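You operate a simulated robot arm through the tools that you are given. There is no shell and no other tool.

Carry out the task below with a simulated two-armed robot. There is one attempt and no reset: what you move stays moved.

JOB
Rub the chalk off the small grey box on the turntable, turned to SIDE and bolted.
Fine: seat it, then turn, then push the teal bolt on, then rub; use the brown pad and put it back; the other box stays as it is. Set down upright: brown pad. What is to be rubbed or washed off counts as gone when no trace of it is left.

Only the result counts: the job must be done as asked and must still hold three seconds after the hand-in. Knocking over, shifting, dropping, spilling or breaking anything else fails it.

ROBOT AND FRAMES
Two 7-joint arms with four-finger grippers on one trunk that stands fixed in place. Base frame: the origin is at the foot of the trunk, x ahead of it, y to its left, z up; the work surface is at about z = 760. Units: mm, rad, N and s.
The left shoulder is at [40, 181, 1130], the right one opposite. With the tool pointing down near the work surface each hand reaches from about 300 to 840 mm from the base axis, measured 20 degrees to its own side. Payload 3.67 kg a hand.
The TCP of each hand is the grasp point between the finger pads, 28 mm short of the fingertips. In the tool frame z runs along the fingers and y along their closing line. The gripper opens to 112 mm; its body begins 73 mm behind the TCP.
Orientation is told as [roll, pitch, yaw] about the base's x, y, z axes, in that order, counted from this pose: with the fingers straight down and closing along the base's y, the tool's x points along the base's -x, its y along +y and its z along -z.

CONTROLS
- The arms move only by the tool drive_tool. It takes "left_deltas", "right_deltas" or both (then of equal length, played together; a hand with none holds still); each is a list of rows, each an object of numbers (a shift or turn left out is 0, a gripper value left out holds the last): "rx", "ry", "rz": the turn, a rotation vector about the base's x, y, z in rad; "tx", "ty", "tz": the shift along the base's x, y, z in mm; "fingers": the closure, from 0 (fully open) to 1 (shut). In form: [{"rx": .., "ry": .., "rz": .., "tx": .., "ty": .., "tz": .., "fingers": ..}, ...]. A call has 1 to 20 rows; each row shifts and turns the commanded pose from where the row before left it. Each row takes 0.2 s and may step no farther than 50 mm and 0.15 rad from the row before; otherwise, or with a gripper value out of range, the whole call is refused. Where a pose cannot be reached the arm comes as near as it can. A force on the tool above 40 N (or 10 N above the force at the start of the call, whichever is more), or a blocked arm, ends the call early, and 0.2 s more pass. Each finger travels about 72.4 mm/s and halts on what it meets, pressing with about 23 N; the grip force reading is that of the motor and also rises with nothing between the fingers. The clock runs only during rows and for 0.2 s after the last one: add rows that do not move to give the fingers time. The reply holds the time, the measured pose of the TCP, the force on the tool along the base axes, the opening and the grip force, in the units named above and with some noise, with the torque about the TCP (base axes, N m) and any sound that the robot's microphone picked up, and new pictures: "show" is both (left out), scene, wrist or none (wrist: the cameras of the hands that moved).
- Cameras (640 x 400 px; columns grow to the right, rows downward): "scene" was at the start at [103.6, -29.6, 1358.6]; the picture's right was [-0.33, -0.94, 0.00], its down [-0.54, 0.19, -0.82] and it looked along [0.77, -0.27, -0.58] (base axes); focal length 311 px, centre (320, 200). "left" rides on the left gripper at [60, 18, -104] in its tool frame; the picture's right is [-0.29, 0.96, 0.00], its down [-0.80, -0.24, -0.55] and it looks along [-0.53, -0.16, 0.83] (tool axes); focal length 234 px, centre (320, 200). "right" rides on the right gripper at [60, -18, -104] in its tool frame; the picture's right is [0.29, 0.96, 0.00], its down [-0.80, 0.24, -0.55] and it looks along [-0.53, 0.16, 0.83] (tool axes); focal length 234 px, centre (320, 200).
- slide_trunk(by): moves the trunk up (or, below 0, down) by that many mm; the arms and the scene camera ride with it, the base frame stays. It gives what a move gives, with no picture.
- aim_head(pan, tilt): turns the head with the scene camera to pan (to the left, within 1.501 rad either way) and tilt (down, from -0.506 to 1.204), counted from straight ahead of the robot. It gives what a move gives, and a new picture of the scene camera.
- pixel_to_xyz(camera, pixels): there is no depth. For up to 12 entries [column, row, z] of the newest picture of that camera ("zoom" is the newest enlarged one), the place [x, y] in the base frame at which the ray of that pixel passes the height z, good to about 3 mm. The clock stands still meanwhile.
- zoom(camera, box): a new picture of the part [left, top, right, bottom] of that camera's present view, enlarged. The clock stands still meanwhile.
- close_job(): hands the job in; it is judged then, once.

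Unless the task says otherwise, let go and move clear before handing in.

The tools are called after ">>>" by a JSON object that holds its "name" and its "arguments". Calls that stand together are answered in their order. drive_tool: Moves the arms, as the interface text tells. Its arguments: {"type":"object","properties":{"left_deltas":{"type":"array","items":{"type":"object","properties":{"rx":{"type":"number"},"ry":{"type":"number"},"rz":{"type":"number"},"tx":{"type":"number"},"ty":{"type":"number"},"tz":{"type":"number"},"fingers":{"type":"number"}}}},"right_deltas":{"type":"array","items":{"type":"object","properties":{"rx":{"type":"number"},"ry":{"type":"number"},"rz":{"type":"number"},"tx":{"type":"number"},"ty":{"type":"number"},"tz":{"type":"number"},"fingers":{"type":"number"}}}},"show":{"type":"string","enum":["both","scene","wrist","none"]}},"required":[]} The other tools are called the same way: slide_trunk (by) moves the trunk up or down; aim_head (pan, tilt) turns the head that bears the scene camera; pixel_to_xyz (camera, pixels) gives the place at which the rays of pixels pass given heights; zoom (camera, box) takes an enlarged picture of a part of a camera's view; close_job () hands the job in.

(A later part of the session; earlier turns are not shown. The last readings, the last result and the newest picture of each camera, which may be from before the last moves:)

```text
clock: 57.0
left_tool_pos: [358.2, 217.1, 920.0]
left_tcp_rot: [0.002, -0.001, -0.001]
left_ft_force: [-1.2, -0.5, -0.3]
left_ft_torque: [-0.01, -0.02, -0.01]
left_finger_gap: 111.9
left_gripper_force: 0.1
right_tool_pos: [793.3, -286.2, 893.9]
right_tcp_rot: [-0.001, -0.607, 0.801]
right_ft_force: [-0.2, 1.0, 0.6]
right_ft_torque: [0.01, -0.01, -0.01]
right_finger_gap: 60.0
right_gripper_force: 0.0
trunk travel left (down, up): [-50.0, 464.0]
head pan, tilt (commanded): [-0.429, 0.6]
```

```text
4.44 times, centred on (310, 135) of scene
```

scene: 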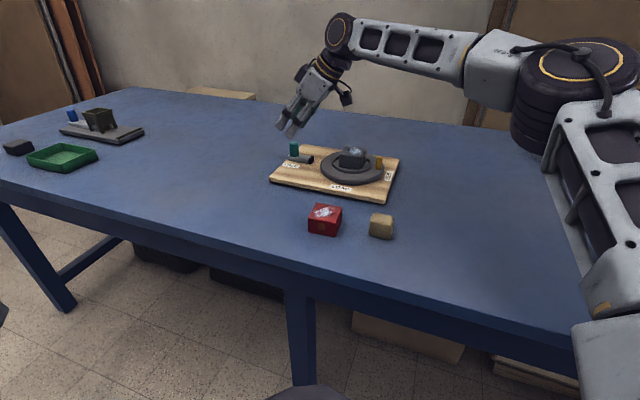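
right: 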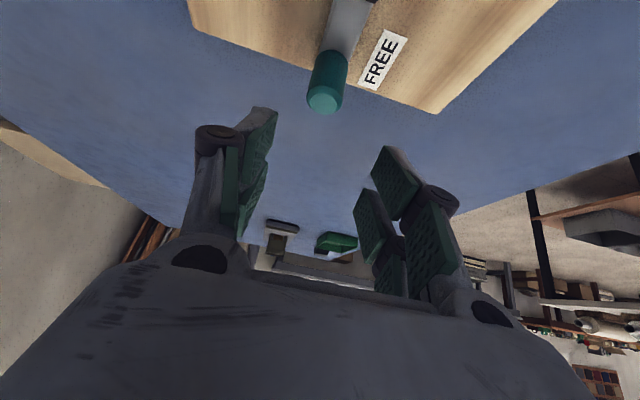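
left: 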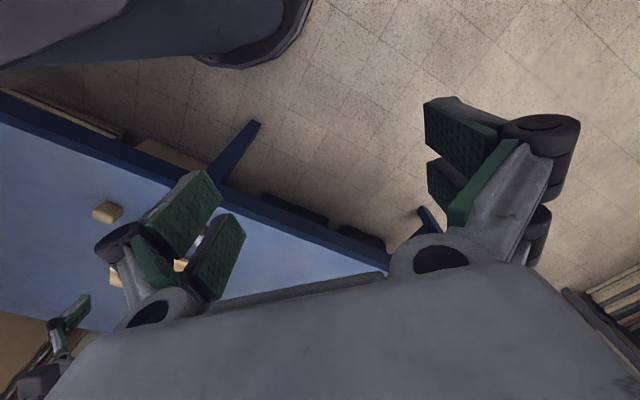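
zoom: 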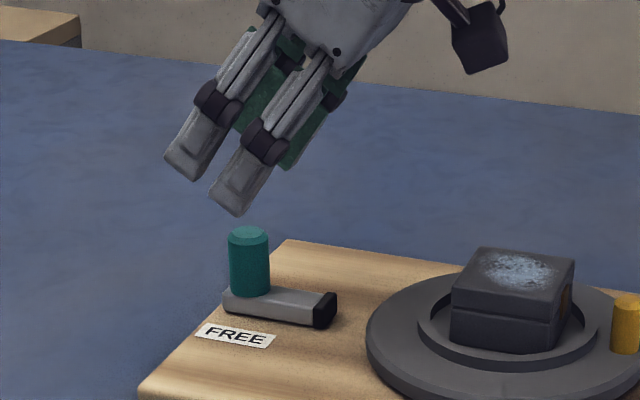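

Reached (793,-286,894) with no limit. I'll locate the knob from this view.

>>> {"name": "pixel_to_xyz", "arguments": {"camera": "right", "pixels": [[324.5, 103, 833], [324.5, 103, 833], [324.5, 103, 833], [324.5, 103, 833], [324.5, 103, 828], [324.5, 103, 838]]}}

>>> {"name": "zoom", "arguments": {"camera": "scene", "box": [270, 130, 340, 180]}}

>>> {"name": "pixel_to_xyz", "arguments": {"camera": "zoom", "pixels": [[320, 200, 833]]}}

```text
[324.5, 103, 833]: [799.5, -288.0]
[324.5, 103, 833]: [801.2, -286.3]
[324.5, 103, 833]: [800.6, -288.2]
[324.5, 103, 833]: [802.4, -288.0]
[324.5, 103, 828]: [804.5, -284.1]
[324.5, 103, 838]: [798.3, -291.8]
```

```text
8.00 times, centred on (305, 155) of scene
```

zoom: 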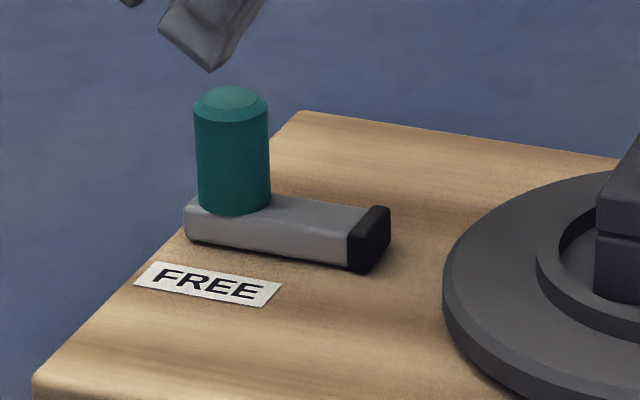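

```text
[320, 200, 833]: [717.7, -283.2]
```

>>> {"name": "pixel_to_xyz", "arguments": {"camera": "zoom", "pixels": [[231, 97, 833], [231, 97, 833], [231, 97, 830], [234, 200, 797], [234, 200, 797], [234, 200, 800], [384, 208, 797], [352, 265, 784], [388, 243, 784], [187, 238, 784]]}}

```text
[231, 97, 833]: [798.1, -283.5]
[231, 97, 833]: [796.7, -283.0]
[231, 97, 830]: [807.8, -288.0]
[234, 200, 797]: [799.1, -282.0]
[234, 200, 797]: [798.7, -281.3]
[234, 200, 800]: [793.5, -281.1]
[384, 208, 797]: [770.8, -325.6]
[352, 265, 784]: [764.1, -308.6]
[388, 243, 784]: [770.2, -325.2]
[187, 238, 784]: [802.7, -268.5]
```

Knob axis is about (799.5,-284.5), top z≈832. I'll centre on it and descend with the fingers open on both sides, in steps so I can watch the reach.

>>> {"name": "drive_tool", "arguments": {"right_deltas": [{"tx": 6, "ty": 1.7}, {"tz": -15}, {"tz": -15}, {}], "show": "wrist"}}

>>> {"name": "zoom", "arguments": {"camera": "scene", "box": [260, 100, 350, 180]}}

```text
clock: 58.0
left_tool_pos: [358.5, 217.9, 918.9]
left_tcp_rot: [0.002, -0.002, -0.001]
left_ft_force: [0.8, -0.1, -0.1]
left_ft_torque: [0.04, -0.01, 0.02]
left_finger_gap: 111.6
left_gripper_force: 0.1
right_tool_pos: [798.7, -284.1, 862.9]
right_tcp_rot: [-0.002, -0.607, 0.803]
right_ft_force: [-0.3, 0.0, -0.9]
right_ft_torque: [-0.01, 0.01, 0.02]
right_finger_gap: 60.0
right_gripper_force: 0.1
trunk travel left (down, up): [-50.0, 464.0]
head pan, tilt (commanded): [-0.429, 0.6]
```

right: 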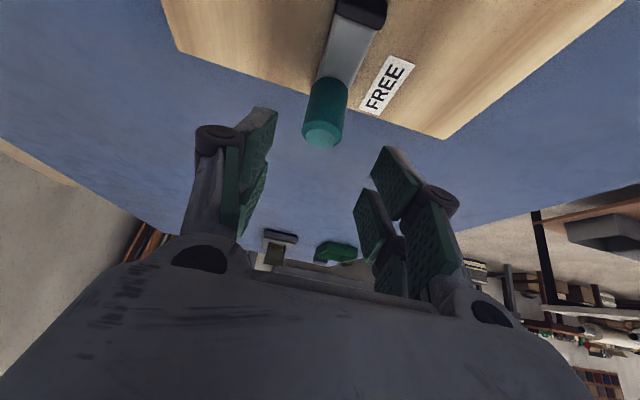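

```text
5.00 times, centred on (305, 140) of scene
```

zoom: 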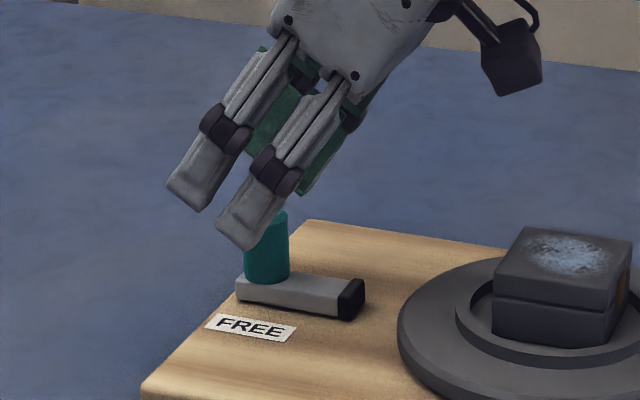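

Good so far; the knob at (322,130) is coming up between the fingers. I'll lower the remaining 34 mm.

>>> {"name": "drive_tool", "arguments": {"right_deltas": [{"tz": -12}, {"tz": -12}, {"tz": -10}, {}], "show": "wrist"}}

>>> {"name": "zoom", "arguments": {"camera": "scene", "box": [260, 110, 350, 180]}}

>>> {"name": "zoom", "arguments": {"camera": "right", "box": [200, 60, 440, 260]}}

```text
clock: 59.0
left_tool_pos: [359.1, 217.9, 919.7]
left_tcp_rot: [0.002, 0.001, -0.001]
left_ft_force: [-0.7, 0.0, -0.3]
left_ft_torque: [-0.02, -0.02, 0.01]
left_finger_gap: 112.1
left_gripper_force: 0.1
right_tool_pos: [800.5, -284.1, 828.8]
right_tcp_rot: [-0.002, -0.606, 0.802]
right_ft_force: [-0.3, 0.7, 0.2]
right_ft_torque: [-0.02, 0.02, 0.01]
right_finger_gap: 60.0
right_gripper_force: 0.0
trunk travel left (down, up): [-50.0, 464.0]
head pan, tilt (commanded): [-0.429, 0.6]
```

right: 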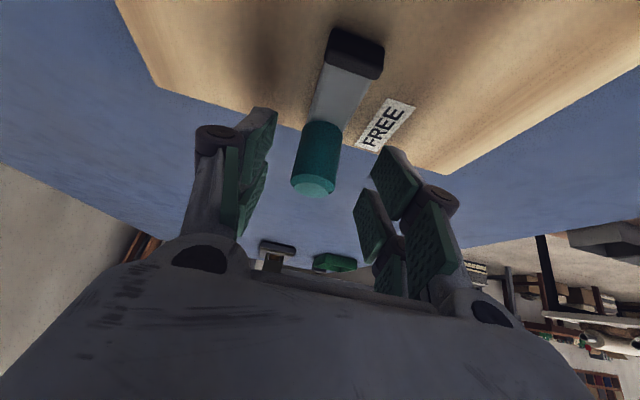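

```text
5.71 times, centred on (305, 145) of scene
```

zoom: 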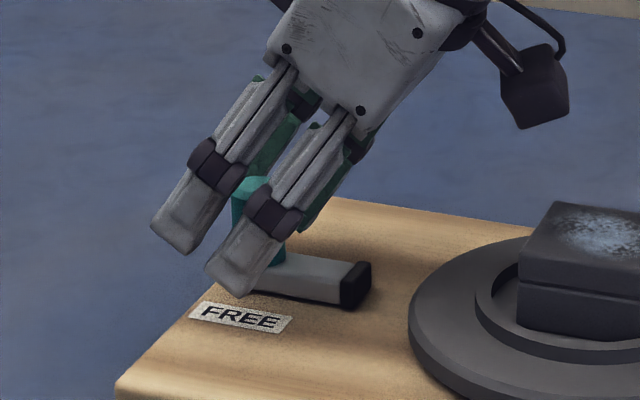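

```text
2.00 times, centred on (320, 160) of right
```

zoom: 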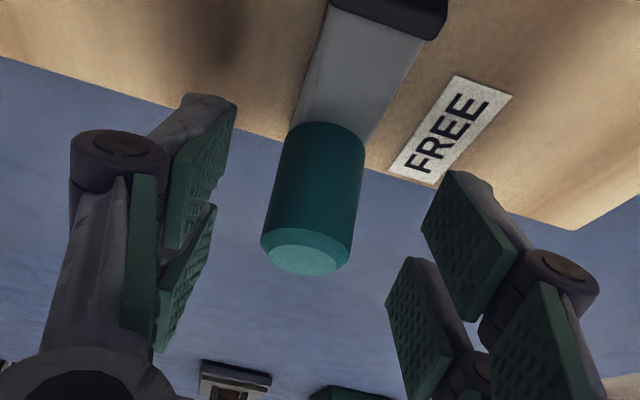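

The knob is between the pads. I'll close on it.

>>> {"name": "drive_tool", "arguments": {"right_deltas": [{"fingers": 0.7}, {"fingers": 0.85}, {}, {}], "show": "wrist"}}

>>> {"name": "zoom", "arguments": {"camera": "right", "box": [200, 60, 440, 260]}}

```text
clock: 60.0
left_tool_pos: [359.9, 216.3, 919.8]
left_tcp_rot: [0.003, 0.0, 0.0]
left_ft_force: [-0.2, 0.3, 1.1]
left_ft_torque: [-0.02, 0.03, -0.03]
left_finger_gap: 112.1
left_gripper_force: 0.1
right_tool_pos: [800.3, -285.2, 829.3]
right_tcp_rot: [-0.002, -0.607, 0.8]
right_ft_force: [9.3, -10.0, 3.6]
right_ft_torque: [-0.33, -0.19, -0.01]
right_finger_gap: 23.6
right_gripper_force: 23.5
trunk travel left (down, up): [-50.0, 464.0]
head pan, tilt (commanded): [-0.429, 0.6]
```

right: 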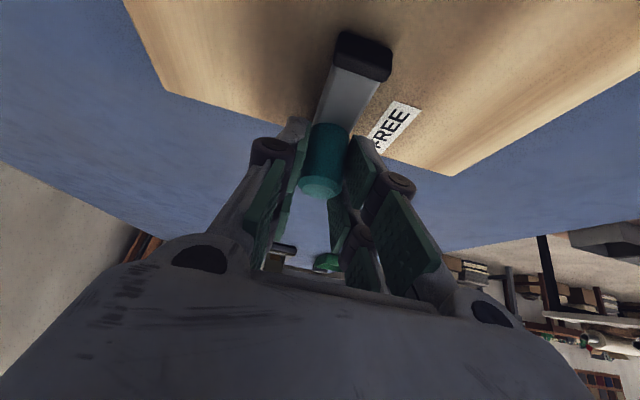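

```text
2.00 times, centred on (320, 160) of right
```

zoom: 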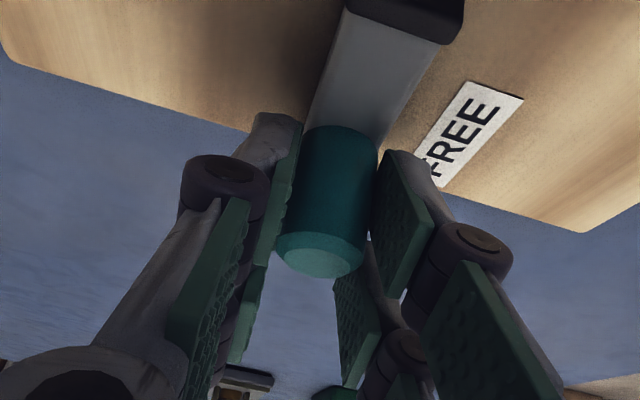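

The knob is gripped (23.6 mm), with about 13 N sideways because I'm slightly off centre. I'll relieve that before pulling.

>>> {"name": "drive_tool", "arguments": {"right_deltas": [{"tx": 1.2, "ty": -1.3}, {}], "show": "none"}}

```text
clock: 60.6
left_tool_pos: [358.3, 216.2, 919.8]
left_tcp_rot: [0.001, -0.002, -0.001]
left_ft_force: [0.3, 0.8, 0.1]
left_ft_torque: [0.02, 0.03, -0.03]
left_finger_gap: 111.9
left_gripper_force: 0.1
right_tool_pos: [801.3, -285.1, 828.5]
right_tcp_rot: [0.0, -0.603, 0.801]
right_ft_force: [0.2, -4.7, 3.5]
right_ft_torque: [0.11, -0.12, -0.03]
right_finger_gap: 23.4
right_gripper_force: 22.5
trunk travel left (down, up): [-50.0, 464.0]
head pan, tilt (commanded): [-0.429, 0.6]
```

Forces are low now. I'll slide the bolt inward along the axis, 15 mm first.

>>> {"name": "drive_tool", "arguments": {"right_deltas": [{"tx": -3.5, "ty": -3.6}, {"tx": -3.5, "ty": -3.6}, {"tx": -3.5, "ty": -3.6}, {}], "show": "none"}}

>>> {"name": "zoom", "arguments": {"camera": "scene", "box": [260, 110, 350, 180]}}

```text
clock: 61.6
left_tool_pos: [358.8, 217.2, 918.6]
left_tcp_rot: [0.001, 0.0, 0.0]
left_ft_force: [0.0, 0.2, -0.4]
left_ft_torque: [-0.01, -0.05, -0.02]
left_finger_gap: 112.0
left_gripper_force: 0.1
right_tool_pos: [791.5, -294.8, 828.1]
right_tcp_rot: [-0.001, -0.605, 0.8]
right_ft_force: [2.1, -0.8, 2.5]
right_ft_torque: [-0.06, -0.05, -0.03]
right_finger_gap: 23.5
right_gripper_force: 23.2
trunk travel left (down, up): [-50.0, 464.0]
head pan, tilt (commanded): [-0.429, 0.6]
```

```text
5.71 times, centred on (305, 145) of scene
```

zoom: 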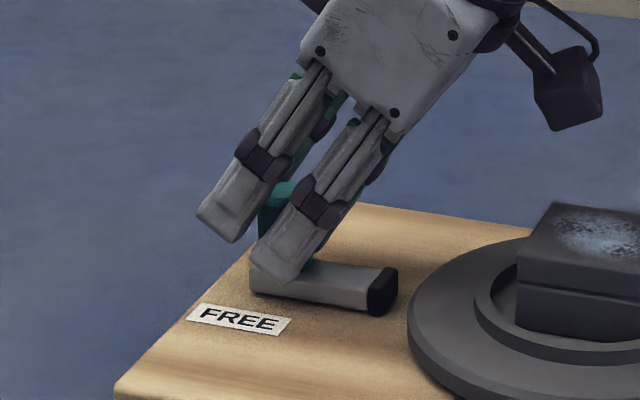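

The bolt slides easily with the black tip approaching the disc. I'll continue in steps until it meets resistance.

>>> {"name": "drive_tool", "arguments": {"right_deltas": [{"tx": -3.5, "ty": -3.6}, {"tx": -3.5, "ty": -3.6}, {"tx": -2.1, "ty": -2.2}, {}], "show": "none"}}

>>> {"name": "zoom", "arguments": {"camera": "scene", "box": [260, 110, 350, 180]}}

```text
clock: 62.6
left_tool_pos: [359.1, 218.8, 919.3]
left_tcp_rot: [0.0, 0.0, -0.001]
left_ft_force: [0.2, -0.2, -1.1]
left_ft_torque: [-0.01, -0.01, -0.01]
left_finger_gap: 112.1
left_gripper_force: 0.1
right_tool_pos: [783.7, -306.1, 828.5]
right_tcp_rot: [-0.001, -0.606, 0.802]
right_ft_force: [1.6, 9.2, 0.2]
right_ft_torque: [0.29, 0.03, 0.04]
right_finger_gap: 23.7
right_gripper_force: 22.5
trunk travel left (down, up): [-50.0, 464.0]
head pan, tilt (commanded): [-0.429, 0.6]
```

```text
5.71 times, centred on (305, 145) of scene
```

zoom: 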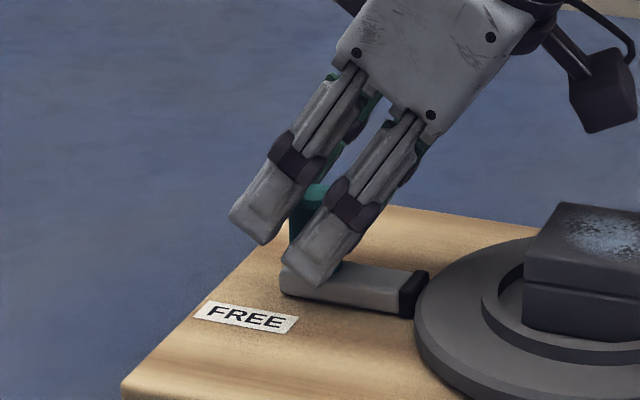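

The black tip has reached the disc edge, resistance rose to 9 N, and the board seems to have nudged by a couple of mm. I'll look closely before doing more.

>>> {"name": "zoom", "arguments": {"camera": "scene", "box": [300, 140, 350, 175]}}

>>> {"name": "zoom", "arguments": {"camera": "right", "box": [220, 0, 460, 200]}}

>>> {"name": "zoom", "arguments": {"camera": "scene", "box": [260, 120, 420, 220]}}

```text
11.43 times, centred on (325, 158) of scene
```

zoom: 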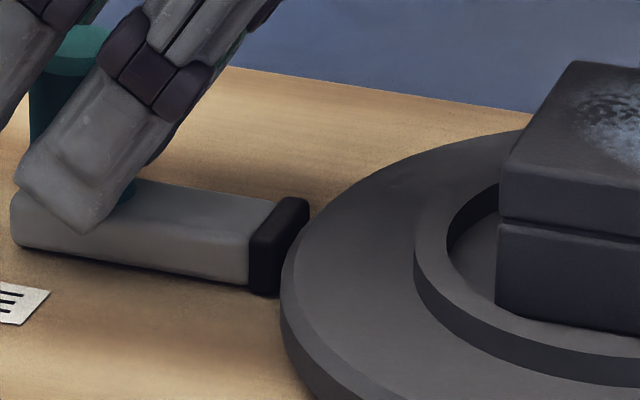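

```text
2.00 times, centred on (340, 100) of right
```

zoom: 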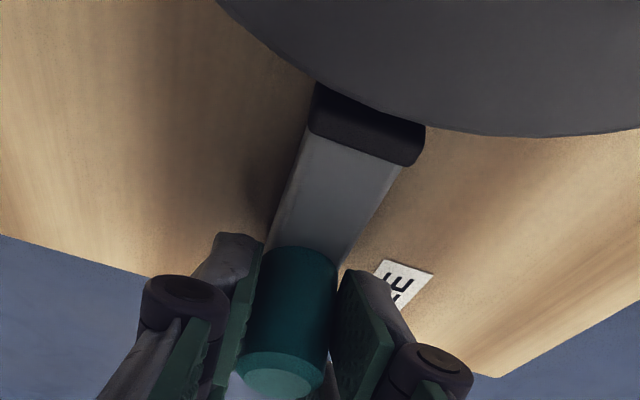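

```text
4.00 times, centred on (340, 170) of scene
```

zoom: 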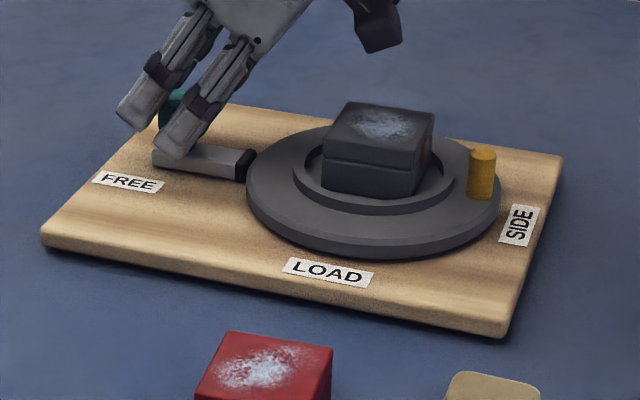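

>>> {"name": "pixel_to_xyz", "arguments": {"camera": "zoom", "pixels": [[328, 272, 785], [328, 272, 785], [517, 226, 785], [517, 226, 785], [42, 228, 783], [42, 228, 783], [560, 155, 783], [560, 155, 783], [505, 325, 783], [505, 325, 783], [128, 182, 785], [128, 182, 785]]}}

```text
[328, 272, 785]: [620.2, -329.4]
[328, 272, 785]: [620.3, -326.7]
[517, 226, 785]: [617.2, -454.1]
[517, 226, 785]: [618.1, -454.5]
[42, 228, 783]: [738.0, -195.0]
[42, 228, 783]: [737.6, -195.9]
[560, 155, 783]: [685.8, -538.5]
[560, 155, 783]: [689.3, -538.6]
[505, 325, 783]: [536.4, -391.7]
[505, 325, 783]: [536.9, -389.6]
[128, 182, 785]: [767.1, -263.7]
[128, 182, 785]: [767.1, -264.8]
```

The tip borders the disc rim along its whole width and the board is within about 3 mm of where it was. I'll press a further 1.4 mm only, to see whether the force shows an end stop.

>>> {"name": "drive_tool", "arguments": {"right_deltas": [{"tx": -1.0, "ty": -1.0}, {}], "show": "none"}}

>>> {"name": "zoom", "arguments": {"camera": "scene", "box": [260, 120, 420, 220]}}

>>> {"name": "zoom", "arguments": {"camera": "scene", "box": [300, 140, 350, 175]}}

```text
clock: 63.2
left_tool_pos: [360.1, 219.1, 919.8]
left_tcp_rot: [0.0, 0.001, 0.0]
left_ft_force: [0.3, 0.5, -0.1]
left_ft_torque: [-0.01, 0.01, 0.05]
left_finger_gap: 112.1
left_gripper_force: 0.1
right_tool_pos: [783.0, -307.3, 829.1]
right_tcp_rot: [-0.001, -0.604, 0.803]
right_ft_force: [8.0, 10.1, 0.5]
right_ft_torque: [0.32, -0.24, 0.04]
right_finger_gap: 23.6
right_gripper_force: 22.9
trunk travel left (down, up): [-50.0, 464.0]
head pan, tilt (commanded): [-0.429, 0.6]
```

```text
4.00 times, centred on (340, 170) of scene
```

zoom: 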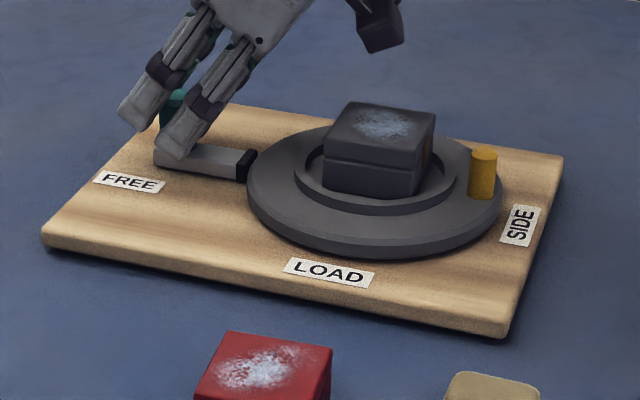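

```text
11.43 times, centred on (325, 158) of scene
```

zoom: 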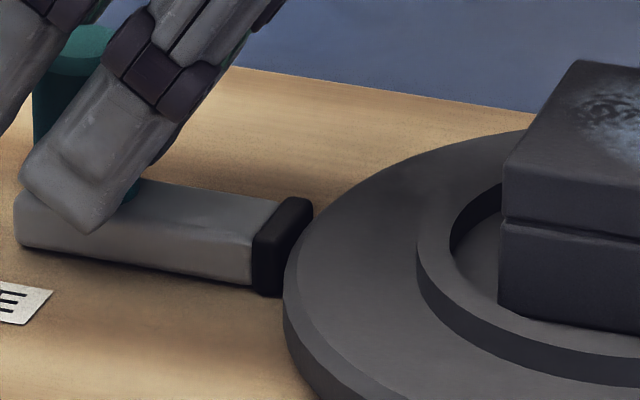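

Force rose to 13 N and board and bolt crept together, so the bolt is at its end stop against the disc. I'll release the knob and lift straight up.

>>> {"name": "drive_tool", "arguments": {"right_deltas": [{"fingers": 0.7}, {"fingers": 0.464}, {}, {"tz": 20}, {"tz": 30}, {"tz": 30}, {}], "show": "both"}}

>>> {"name": "zoom", "arguments": {"camera": "scene", "box": [260, 120, 420, 220]}}

>>> {"name": "zoom", "arguments": {"camera": "right", "box": [200, 0, 440, 150]}}

```text
clock: 64.8
left_tool_pos: [359.7, 218.3, 918.8]
left_tcp_rot: [0.001, 0.001, 0.001]
left_ft_force: [-0.1, -0.4, 0.5]
left_ft_torque: [0.02, -0.01, 0.03]
left_finger_gap: 111.7
left_gripper_force: 0.1
right_tool_pos: [783.0, -304.8, 910.3]
right_tcp_rot: [-0.001, -0.604, 0.802]
right_ft_force: [-0.2, -0.5, -0.2]
right_ft_torque: [0.0, -0.02, -0.01]
right_finger_gap: 59.9
right_gripper_force: 0.0
trunk travel left (down, up): [-50.0, 464.0]
head pan, tilt (commanded): [-0.429, 0.6]
```

scene: 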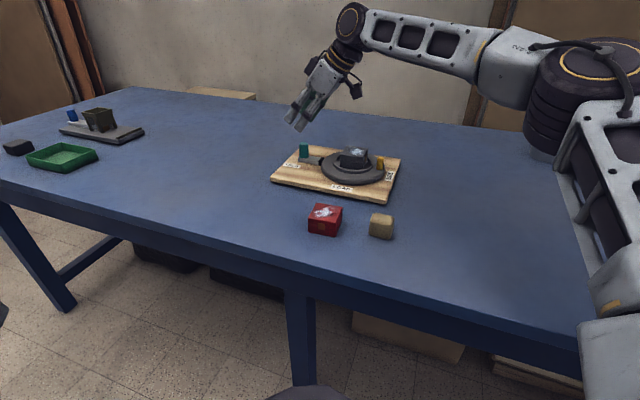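
right: 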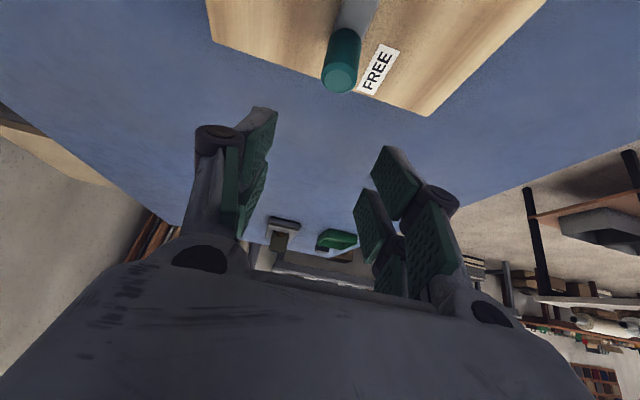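

```text
4.00 times, centred on (340, 170) of scene
```

zoom: 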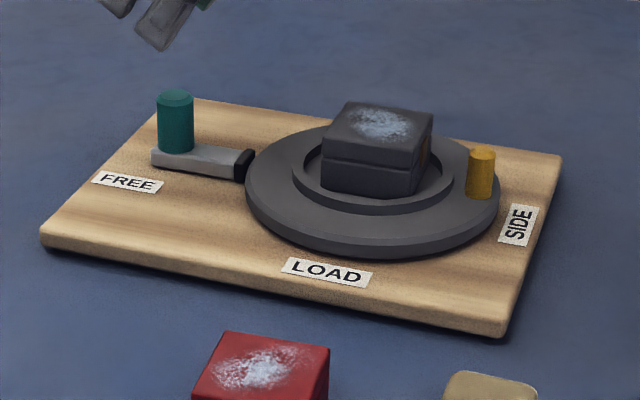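

```text
2.67 times, centred on (320, 75) of right
```

zoom: 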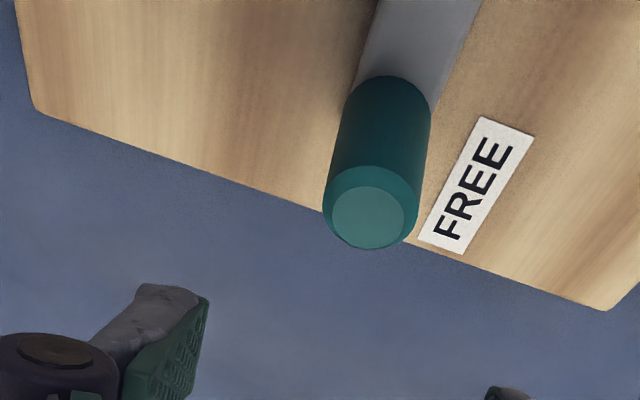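

The teal knob and black tip stay forward against the disc, so the bolt is on. Now I'll straighten the tool while retreating and head toward the brown pad.

>>> {"name": "drive_tool", "arguments": {"right_deltas": [{"tx": -20, "ty": -10, "tz": 15}, {"tx": -30, "ty": -10, "tz": 10, "rx": -0.0868, "ry": 0.084}, {"tx": -35, "ty": -5, "tz": 5, "rx": -0.0868, "ry": 0.084}, {"tx": -40, "ty": -5, "rx": -0.0868, "ry": 0.084}, {"tx": -40, "ty": -5, "rx": -0.0868, "ry": 0.084}, {"tx": -40, "ty": -5, "rx": -0.0868, "ry": 0.084}, {"tx": -40}, {"tx": -40}, {}], "show": "both"}}

```text
clock: 66.8
left_tool_pos: [359.0, 218.0, 918.7]
left_tcp_rot: [0.001, 0.0, 0.001]
left_ft_force: [-1.1, 1.0, 0.0]
left_ft_torque: [0.0, 0.01, 0.01]
left_finger_gap: 112.2
left_gripper_force: 0.1
right_tool_pos: [497.8, -347.8, 937.0]
right_tcp_rot: [-0.001, -0.002, 0.801]
right_ft_force: [0.3, -0.6, 0.3]
right_ft_torque: [0.03, 0.03, 0.02]
right_finger_gap: 60.1
right_gripper_force: 0.0
trunk travel left (down, up): [-50.0, 464.0]
head pan, tilt (commanded): [-0.429, 0.6]
```

scene: 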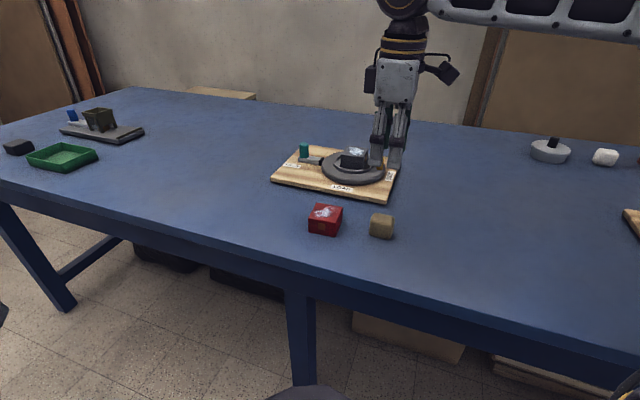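
right: 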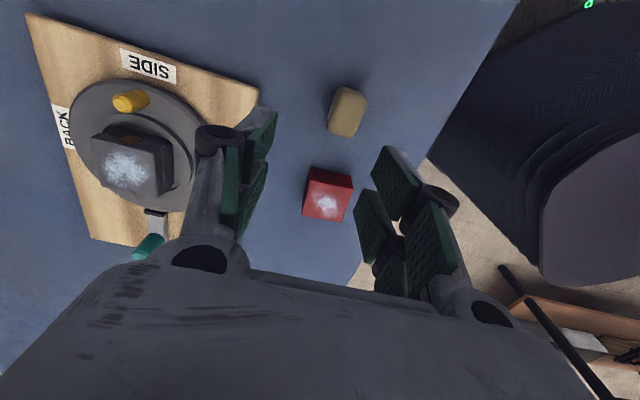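

The pad is at (347,112) in the wrist view. I'll zoom on it and on the turntable for measurements.

>>> {"name": "zoom", "arguments": {"camera": "right", "box": [290, 70, 410, 150]}}

>>> {"name": "pixel_to_xyz", "arguments": {"camera": "zoom", "pixels": [[320, 200, 790]]}}

>>> {"name": "zoom", "arguments": {"camera": "scene", "box": [350, 195, 420, 245]}}

```text
5.00 times, centred on (350, 110) of right
```

zoom: 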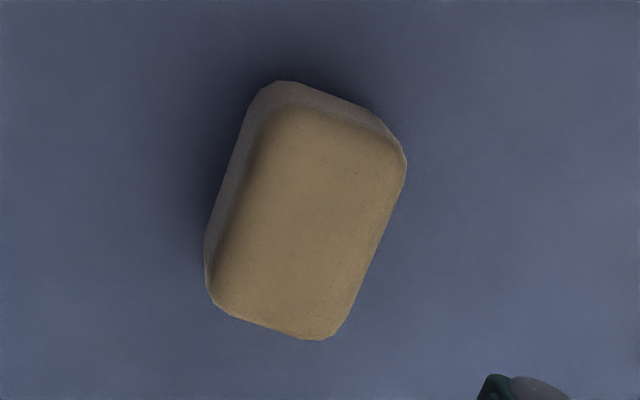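

```text
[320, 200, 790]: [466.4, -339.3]
```

```text
8.00 times, centred on (385, 220) of scene
```

zoom: 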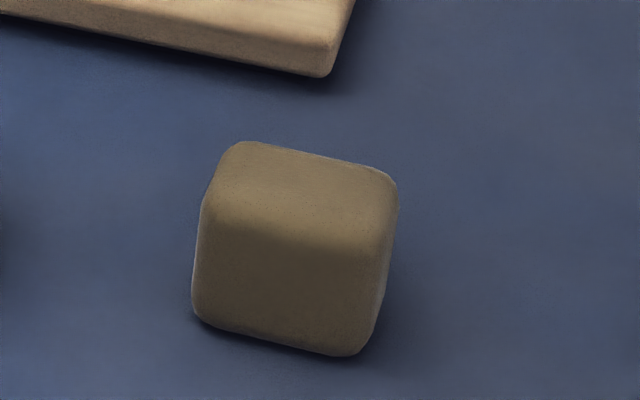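

>>> {"name": "pixel_to_xyz", "arguments": {"camera": "zoom", "pixels": [[200, 318, 760], [365, 352, 760], [235, 143, 795], [395, 180, 795], [204, 205, 795], [396, 240, 795], [235, 143, 800], [395, 180, 800], [285, 340, 760]]}}

>>> {"name": "pixel_to_xyz", "arguments": {"camera": "right", "pixels": [[339, 92, 795], [366, 100, 795], [353, 137, 795], [329, 128, 795], [335, 88, 765], [367, 101, 780], [327, 122, 765]]}}

```text
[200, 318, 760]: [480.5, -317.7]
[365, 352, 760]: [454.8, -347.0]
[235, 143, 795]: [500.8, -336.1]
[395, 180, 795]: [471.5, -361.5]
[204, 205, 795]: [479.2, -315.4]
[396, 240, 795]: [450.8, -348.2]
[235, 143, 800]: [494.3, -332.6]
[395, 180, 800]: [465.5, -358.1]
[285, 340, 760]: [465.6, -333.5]
```

```text
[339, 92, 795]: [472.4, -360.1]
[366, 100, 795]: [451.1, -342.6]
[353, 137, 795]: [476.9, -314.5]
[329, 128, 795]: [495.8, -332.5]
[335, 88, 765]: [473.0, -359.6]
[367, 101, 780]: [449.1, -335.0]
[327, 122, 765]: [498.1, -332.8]
```

The pad is a block of about 43×30×37 mm, centred near (474,-337), long side at 48.7°. I'll grip it across its 30 mm width at yaw 0.848; first move over it and come down to z≈870 to check.

>>> {"name": "drive_tool", "arguments": {"right_deltas": [{"tx": -12, "ty": 5.5, "rz": 0.024}, {"tx": -12, "ty": 5.5, "rz": 0.023}, {"tz": -33}, {"tz": -33}, {}], "show": "wrist"}}

>>> {"name": "zoom", "arguments": {"camera": "right", "box": [220, 80, 420, 220]}}

```text
clock: 68.0
left_tool_pos: [359.3, 217.2, 920.2]
left_tcp_rot: [0.002, 0.0, -0.002]
left_ft_force: [0.1, -0.2, 0.4]
left_ft_torque: [-0.04, 0.02, 0.02]
left_finger_gap: 112.1
left_gripper_force: 0.1
right_tool_pos: [473.8, -338.4, 868.1]
right_tcp_rot: [-0.003, -0.004, 0.848]
right_ft_force: [-0.2, -0.4, -0.2]
right_ft_torque: [0.0, 0.01, 0.01]
right_finger_gap: 59.9
right_gripper_force: 0.1
trunk travel left (down, up): [-50.0, 464.0]
head pan, tilt (commanded): [-0.429, 0.6]
```

right: 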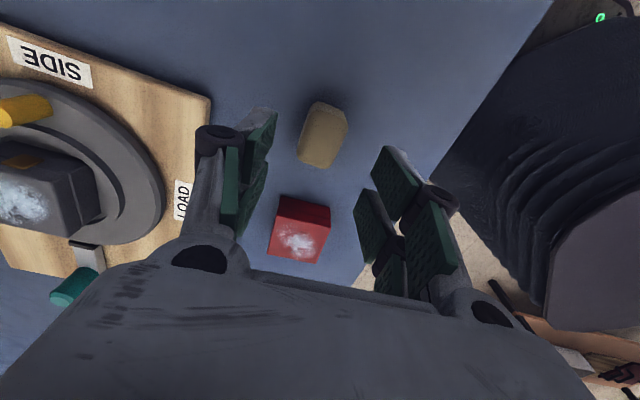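

```text
2.86 times, centred on (320, 150) of right
```

zoom: 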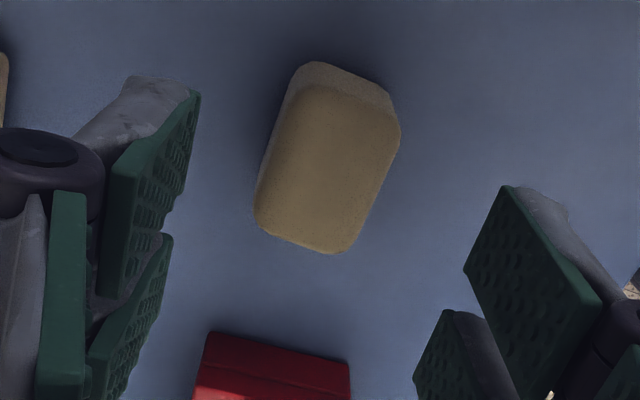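

The pad sits within about 3 mm of the TCP line. I'll trim (-2.5,-1.2) and descend to z≈800.

>>> {"name": "drive_tool", "arguments": {"right_deltas": [{"tx": -2.5, "ty": -1.2, "tz": -23}, {"tz": -23}, {"tz": -20}, {}], "show": "both"}}

>>> {"name": "zoom", "arguments": {"camera": "right", "box": [200, 100, 440, 250]}}

>>> {"name": "zoom", "arguments": {"camera": "scene", "box": [330, 180, 430, 250]}}

```text
clock: 69.0
left_tool_pos: [358.4, 218.8, 919.2]
left_tcp_rot: [0.002, -0.001, 0.0]
left_ft_force: [0.2, -0.1, -0.4]
left_ft_torque: [0.01, 0.01, 0.0]
left_finger_gap: 111.8
left_gripper_force: 0.0
right_tool_pos: [470.6, -337.1, 805.5]
right_tcp_rot: [0.0, -0.003, 0.849]
right_ft_force: [0.1, 0.2, 0.4]
right_ft_torque: [0.02, -0.04, 0.0]
right_finger_gap: 59.9
right_gripper_force: 0.1
trunk travel left (down, up): [-50.0, 464.0]
head pan, tilt (commanded): [-0.429, 0.6]
```

scene: 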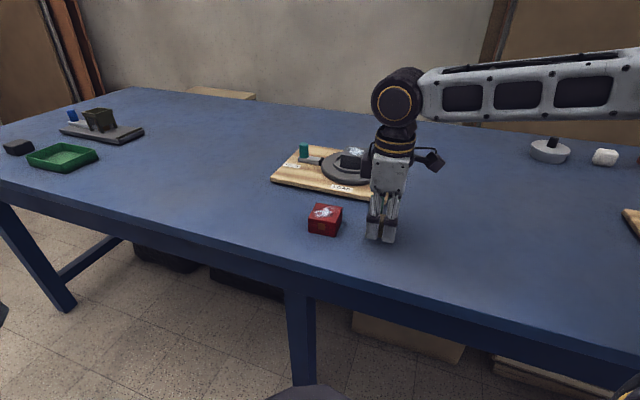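
right: 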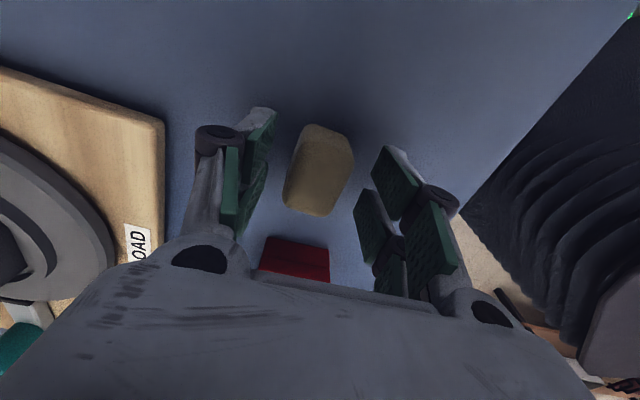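

```text
2.67 times, centred on (320, 175) of right
```

zoom: 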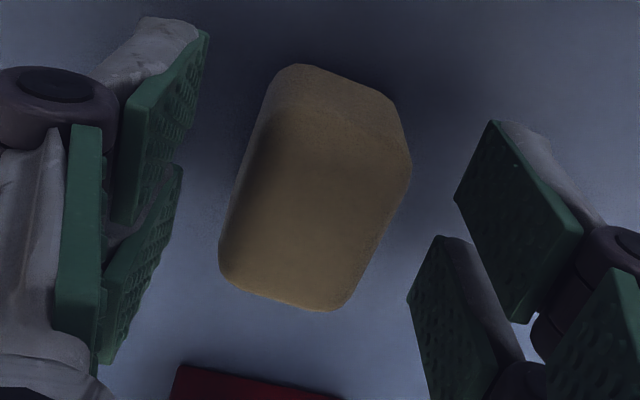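

```text
5.71 times, centred on (380, 215) of scene
```

zoom: 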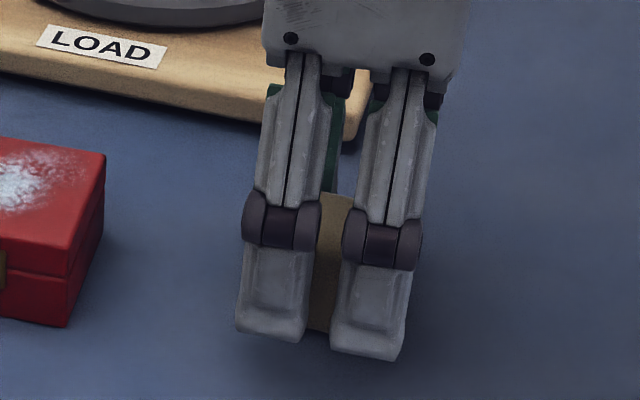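

The pad lies between the fingers with clear space to the red box. I'll close on it.

>>> {"name": "drive_tool", "arguments": {"right_deltas": [{"tz": -1.5, "fingers": 0.65}, {"fingers": 0.8}, {}, {}], "show": "wrist"}}

>>> {"name": "zoom", "arguments": {"camera": "right", "box": [200, 100, 440, 250]}}

```text
clock: 70.0
left_tool_pos: [359.3, 217.4, 919.8]
left_tcp_rot: [0.001, 0.0, 0.0]
left_ft_force: [0.6, -0.3, -0.3]
left_ft_torque: [-0.01, -0.02, -0.03]
left_finger_gap: 112.2
left_gripper_force: 0.0
right_tool_pos: [470.0, -336.1, 804.6]
right_tcp_rot: [-0.001, -0.003, 0.847]
right_ft_force: [0.0, 0.5, 1.2]
right_ft_torque: [0.04, 0.01, -0.01]
right_finger_gap: 31.3
right_gripper_force: 22.9
trunk travel left (down, up): [-50.0, 464.0]
head pan, tilt (commanded): [-0.429, 0.6]
```

right: 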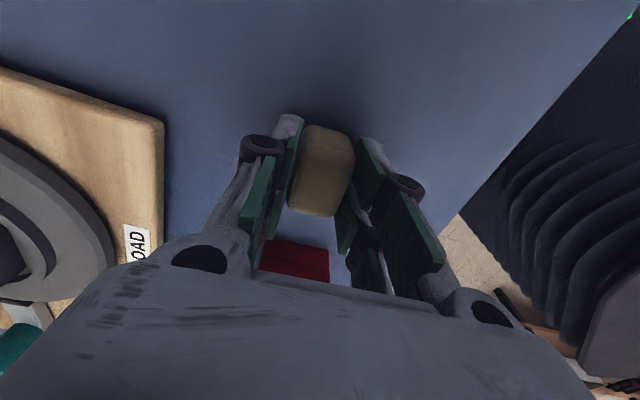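

```text
2.67 times, centred on (320, 175) of right
```

zoom: 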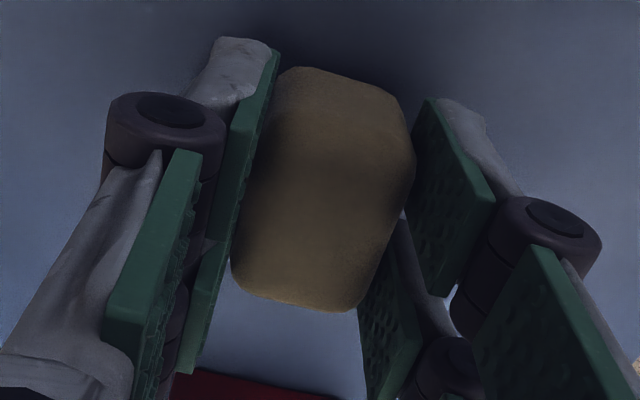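

The pad is held (31.3 mm, 22.9 N). I'll lift it 100 mm and measure the grey box's top in the scene.

>>> {"name": "drive_tool", "arguments": {"right_deltas": [{"tz": 20}, {"tz": 40}, {"tz": 40}, {}], "show": "both"}}

>>> {"name": "zoom", "arguments": {"camera": "scene", "box": [310, 130, 400, 190]}}

```text
clock: 71.0
left_tool_pos: [358.8, 217.0, 920.0]
left_tcp_rot: [0.002, -0.001, -0.001]
left_ft_force: [0.0, -0.7, 1.1]
left_ft_torque: [0.03, 0.0, 0.01]
left_finger_gap: 112.0
left_gripper_force: 0.0
right_tool_pos: [470.4, -335.4, 905.2]
right_tcp_rot: [0.001, -0.001, 0.848]
right_ft_force: [0.3, -0.6, -0.3]
right_ft_torque: [-0.01, 0.01, -0.01]
right_finger_gap: 31.2
right_gripper_force: 22.3
trunk travel left (down, up): [-50.0, 464.0]
head pan, tilt (commanded): [-0.429, 0.6]
```

scene: 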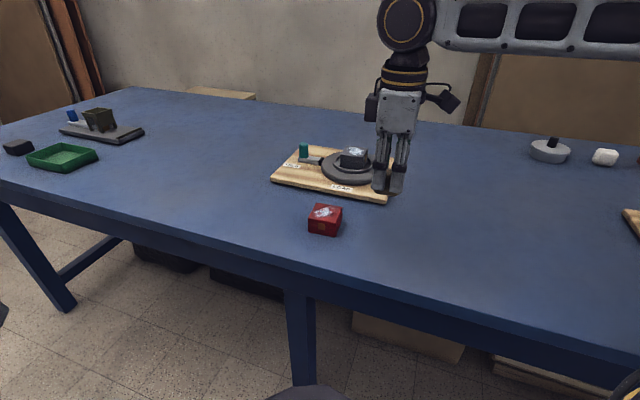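
right: 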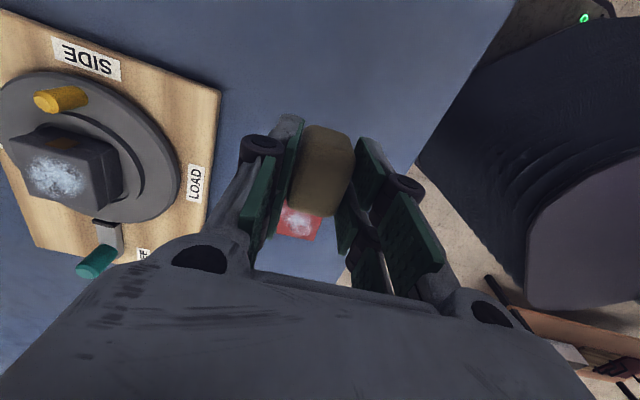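

```text
6.67 times, centred on (355, 160) of scene
```

zoom: 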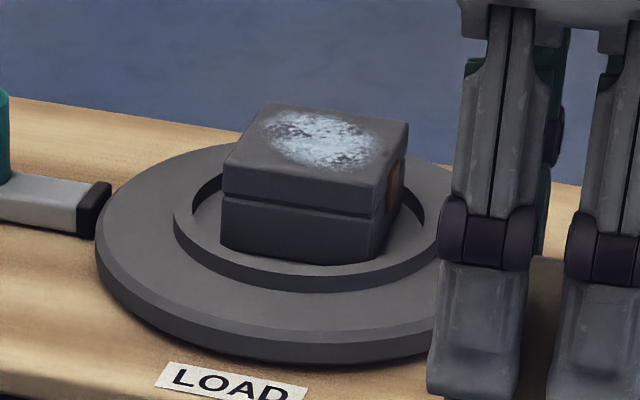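

>>> {"name": "pixel_to_xyz", "arguments": {"camera": "zoom", "pixels": [[268, 102, 828], [408, 123, 828], [377, 188, 828], [224, 163, 828], [268, 102, 828], [408, 123, 828], [377, 188, 828], [224, 163, 828], [320, 137, 828], [320, 137, 828], [372, 262, 795], [220, 247, 795]]}}

```text
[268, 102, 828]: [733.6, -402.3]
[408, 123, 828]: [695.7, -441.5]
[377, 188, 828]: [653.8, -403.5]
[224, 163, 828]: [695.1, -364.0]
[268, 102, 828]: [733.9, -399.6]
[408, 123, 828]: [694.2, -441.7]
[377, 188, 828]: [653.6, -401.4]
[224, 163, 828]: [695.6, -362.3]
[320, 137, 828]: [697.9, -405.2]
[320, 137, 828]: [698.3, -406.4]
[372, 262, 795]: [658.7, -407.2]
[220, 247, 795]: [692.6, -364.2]
```

Box top centre is about (694,-402), and the chalk patch is near (698,-405). I'll raise the trunk 90 mm for a comfortable working height and then carry the pad above the box.

>>> {"name": "slide_trunk", "arguments": {"by": 90}}

>>> {"name": "drive_tool", "arguments": {"right_deltas": [{"tx": 37, "ty": -11, "tz": -10}, {"tx": 37, "ty": -11, "tz": -10}, {"tx": 37, "ty": -11, "tz": -10}, {"tx": 37, "ty": -11, "tz": -10}, {"tx": 37, "ty": -11, "tz": -10}, {"tx": 37, "ty": -11, "tz": -10}, {}], "show": "both"}}

```text
clock: 72.2
left_tool_pos: [358.8, 217.3, 1010.3]
left_tcp_rot: [0.001, 0.0, 0.0]
left_ft_force: [-0.6, 0.0, 0.1]
left_ft_torque: [0.04, -0.02, -0.01]
left_finger_gap: 112.0
left_gripper_force: 0.0
right_tool_pos: [471.8, -335.0, 994.2]
right_tcp_rot: [0.0, -0.002, 0.848]
right_ft_force: [-0.4, 0.6, -0.8]
right_ft_torque: [0.01, 0.02, -0.02]
right_finger_gap: 31.5
right_gripper_force: 22.5
trunk travel left (down, up): [-140.0, 374.0]
head pan, tilt (commanded): [-0.429, 0.6]
```

```text
clock: 73.8
left_tool_pos: [358.1, 218.6, 1011.0]
left_tcp_rot: [0.001, -0.002, -0.001]
left_ft_force: [0.3, 0.2, -0.4]
left_ft_torque: [-0.02, -0.05, -0.02]
left_finger_gap: 112.0
left_gripper_force: 0.1
right_tool_pos: [694.0, -401.3, 938.7]
right_tcp_rot: [-0.001, -0.004, 0.851]
right_ft_force: [0.1, -0.1, -0.2]
right_ft_torque: [-0.02, -0.01, 0.02]
right_finger_gap: 31.4
right_gripper_force: 23.1
trunk travel left (down, up): [-140.0, 374.0]
head pan, tilt (commanded): [-0.429, 0.6]
```

scene: 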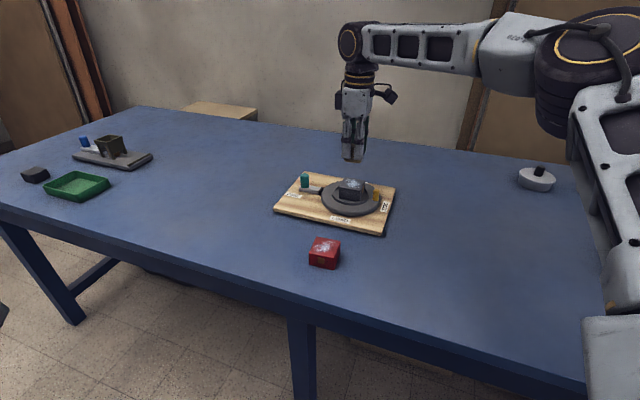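
right: 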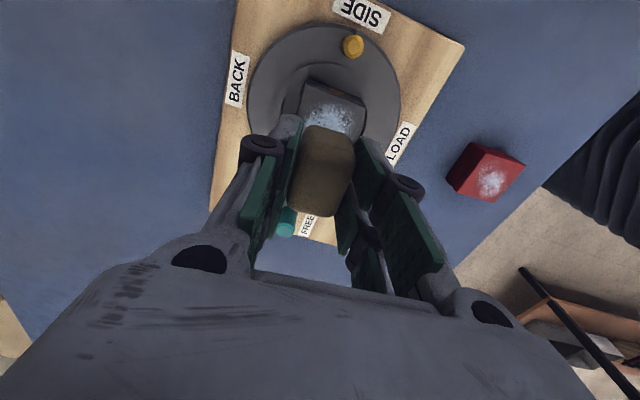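

The pad is above the box top. I'll descend to just above contact, then feel for it in small steps.

>>> {"name": "drive_tool", "arguments": {"right_deltas": [{"tz": -20}, {"tz": -20}, {"tz": -15}, {}], "show": "none"}}

>>> {"name": "zoom", "arguments": {"camera": "scene", "box": [310, 140, 400, 215]}}

```text
clock: 74.8
left_tool_pos: [359.1, 217.9, 1010.7]
left_tcp_rot: [0.002, -0.003, -0.001]
left_ft_force: [0.3, -0.8, 0.1]
left_ft_torque: [-0.01, 0.05, -0.01]
left_finger_gap: 112.0
left_gripper_force: 0.2
right_tool_pos: [692.4, -401.6, 881.6]
right_tcp_rot: [-0.002, -0.003, 0.847]
right_ft_force: [-0.3, 0.2, -0.8]
right_ft_torque: [-0.01, 0.0, 0.0]
right_finger_gap: 31.3
right_gripper_force: 22.8
trunk travel left (down, up): [-140.0, 374.0]
head pan, tilt (commanded): [-0.429, 0.6]
```

```text
5.33 times, centred on (355, 178) of scene
```

zoom: 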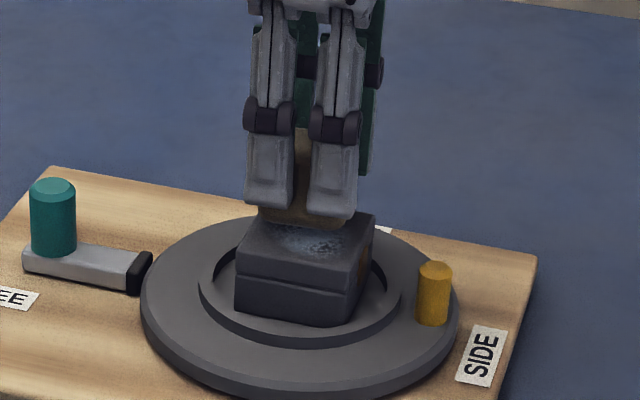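

The pad is just above the box top, roughly centred. I'll lower gently until it touches.

>>> {"name": "drive_tool", "arguments": {"right_deltas": [{"tz": -3}, {"tz": -3}, {}], "show": "none"}}

>>> {"name": "drive_tool", "arguments": {"right_deltas": [{"tz": -2}, {}], "show": "none"}}

>>> {"name": "drive_tool", "arguments": {"right_deltas": [{"tz": -1.5}, {}], "show": "none"}}

```text
clock: 75.6
left_tool_pos: [359.3, 217.6, 1010.5]
left_tcp_rot: [0.003, -0.003, 0.001]
left_ft_force: [0.4, 0.6, -0.3]
left_ft_torque: [0.01, 0.02, 0.0]
left_finger_gap: 111.7
left_gripper_force: 0.1
right_tool_pos: [691.9, -400.9, 876.4]
right_tcp_rot: [-0.003, -0.004, 0.849]
right_ft_force: [0.9, -0.5, 3.9]
right_ft_torque: [-0.05, 0.01, 0.01]
right_finger_gap: 31.4
right_gripper_force: 22.6
trunk travel left (down, up): [-140.0, 374.0]
head pan, tilt (commanded): [-0.429, 0.6]
```

```text
clock: 76.2
left_tool_pos: [358.0, 218.4, 1010.4]
left_tcp_rot: [0.0, -0.001, -0.001]
left_ft_force: [0.1, 0.2, 0.1]
left_ft_torque: [0.04, -0.02, 0.02]
left_finger_gap: 112.1
left_gripper_force: 0.0
right_tool_pos: [692.3, -400.7, 875.1]
right_tcp_rot: [-0.007, -0.005, 0.848]
right_ft_force: [3.2, -1.7, 19.1]
right_ft_torque: [-0.14, -0.04, 0.02]
right_finger_gap: 31.2
right_gripper_force: 23.0
trunk travel left (down, up): [-140.0, 374.0]
head pan, tilt (commanded): [-0.429, 0.6]
```

```text
clock: 76.8
left_tool_pos: [356.7, 218.4, 1010.3]
left_tcp_rot: [-0.001, -0.003, 0.0]
left_ft_force: [0.1, 0.2, -0.1]
left_ft_torque: [-0.05, -0.05, 0.06]
left_finger_gap: 111.8
left_gripper_force: 0.2
right_tool_pos: [692.0, -399.7, 874.1]
right_tcp_rot: [-0.007, -0.006, 0.848]
right_ft_force: [4.8, -5.1, 33.6]
right_ft_torque: [-0.25, -0.07, -0.03]
right_finger_gap: 31.3
right_gripper_force: 22.6
trunk travel left (down, up): [-140.0, 374.0]
head pan, tilt (commanded): [-0.429, 0.6]
```

Contact began at z≈876.5 and I'm now pressing at 34 N, too hard. I'll back off to around 10 N and make the first strokes along the pad's long axis.

>>> {"name": "drive_tool", "arguments": {"right_deltas": [{"tz": 2.3}, {"tx": 4.6, "ty": 5.2}, {"tx": 4.6, "ty": 5.2}, {"tx": -4.6, "ty": -5.2}, {"tx": -4.6, "ty": -5.2}, {"tx": -4.6, "ty": -5.2}, {"tx": -4.6, "ty": -5.2}, {"tx": 4.6, "ty": 5.2}, {"tx": 4.6, "ty": 5.2}, {}], "show": "none"}}

>>> {"name": "zoom", "arguments": {"camera": "scene", "box": [310, 140, 400, 215]}}

```text
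clock: 79.0
left_tool_pos: [357.8, 218.5, 1011.2]
left_tcp_rot: [0.002, -0.002, -0.001]
left_ft_force: [1.4, -0.2, 0.1]
left_ft_torque: [0.02, -0.02, -0.01]
left_finger_gap: 111.8
left_gripper_force: 0.0
right_tool_pos: [691.8, -401.0, 875.1]
right_tcp_rot: [-0.006, -0.006, 0.85]
right_ft_force: [-1.7, -4.9, 19.3]
right_ft_torque: [-0.19, -0.01, 0.03]
right_finger_gap: 31.3
right_gripper_force: 22.9
trunk travel left (down, up): [-140.0, 374.0]
head pan, tilt (commanded): [-0.429, 0.6]
```

```text
5.33 times, centred on (355, 178) of scene
```

zoom: 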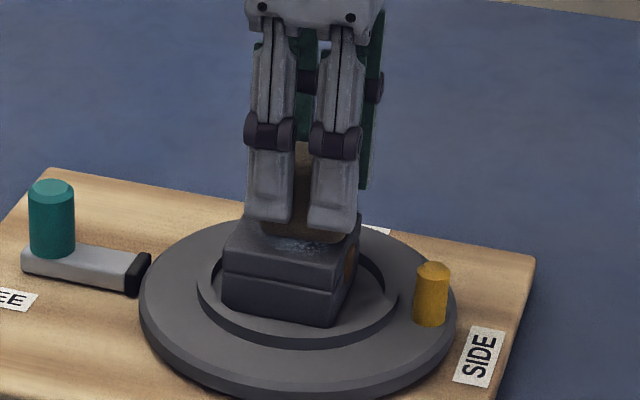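

Normal force is 19 N and the box stays in the ring, taking up its small play. I'll ease off 1 mm more and rub parallel lanes on the +e2 side.

>>> {"name": "drive_tool", "arguments": {"right_deltas": [{"tz": 0.8, "tx": -6, "ty": 5.3}, {"tx": 4.6, "ty": 5.2}, {"tx": 4.6, "ty": 5.2}, {"tx": 2.6, "ty": 3.0}, {"tx": -4.6, "ty": -5.2}, {"tx": -4.6, "ty": -5.2}, {"tx": -5.2, "ty": -6.0}, {"tx": -4.6, "ty": -5.2}, {"tx": -4.6, "ty": -5.2}, {"tx": -5.2, "ty": 1.0}, {"tx": 4.6, "ty": 5.2}, {"tx": 4.6, "ty": 5.2}, {"tx": 5.2, "ty": 6.0}, {"tx": 4.6, "ty": 5.2}, {"tx": 4.6, "ty": 5.2}, {"tx": -4.6, "ty": -5.2}, {"tx": -4.6, "ty": -5.2}, {"tx": -2.6, "ty": -3.0}, {}], "show": "none"}}

>>> {"name": "zoom", "arguments": {"camera": "scene", "box": [310, 140, 400, 215]}}

```text
clock: 83.0
left_tool_pos: [357.8, 218.5, 1011.2]
left_tcp_rot: [0.001, -0.001, -0.001]
left_ft_force: [-0.8, -0.4, -0.2]
left_ft_torque: [-0.02, -0.01, -0.01]
left_finger_gap: 112.2
left_gripper_force: 0.1
right_tool_pos: [680.6, -394.7, 875.5]
right_tcp_rot: [-0.003, -0.003, 0.849]
right_ft_force: [3.5, 4.6, 9.3]
right_ft_torque: [0.22, -0.14, -0.02]
right_finger_gap: 31.4
right_gripper_force: 23.0
trunk travel left (down, up): [-140.0, 374.0]
head pan, tilt (commanded): [-0.429, 0.6]
```

```text
5.33 times, centred on (355, 178) of scene
```

zoom: 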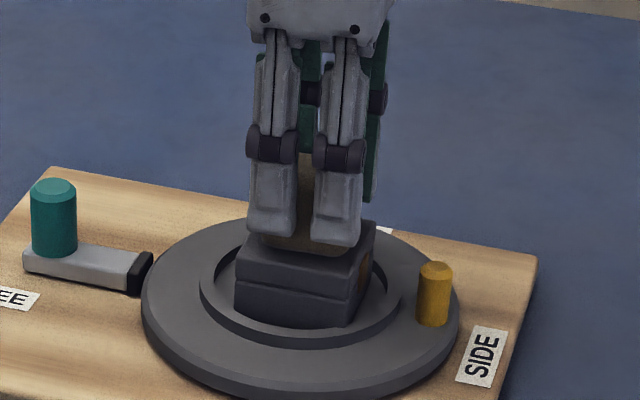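

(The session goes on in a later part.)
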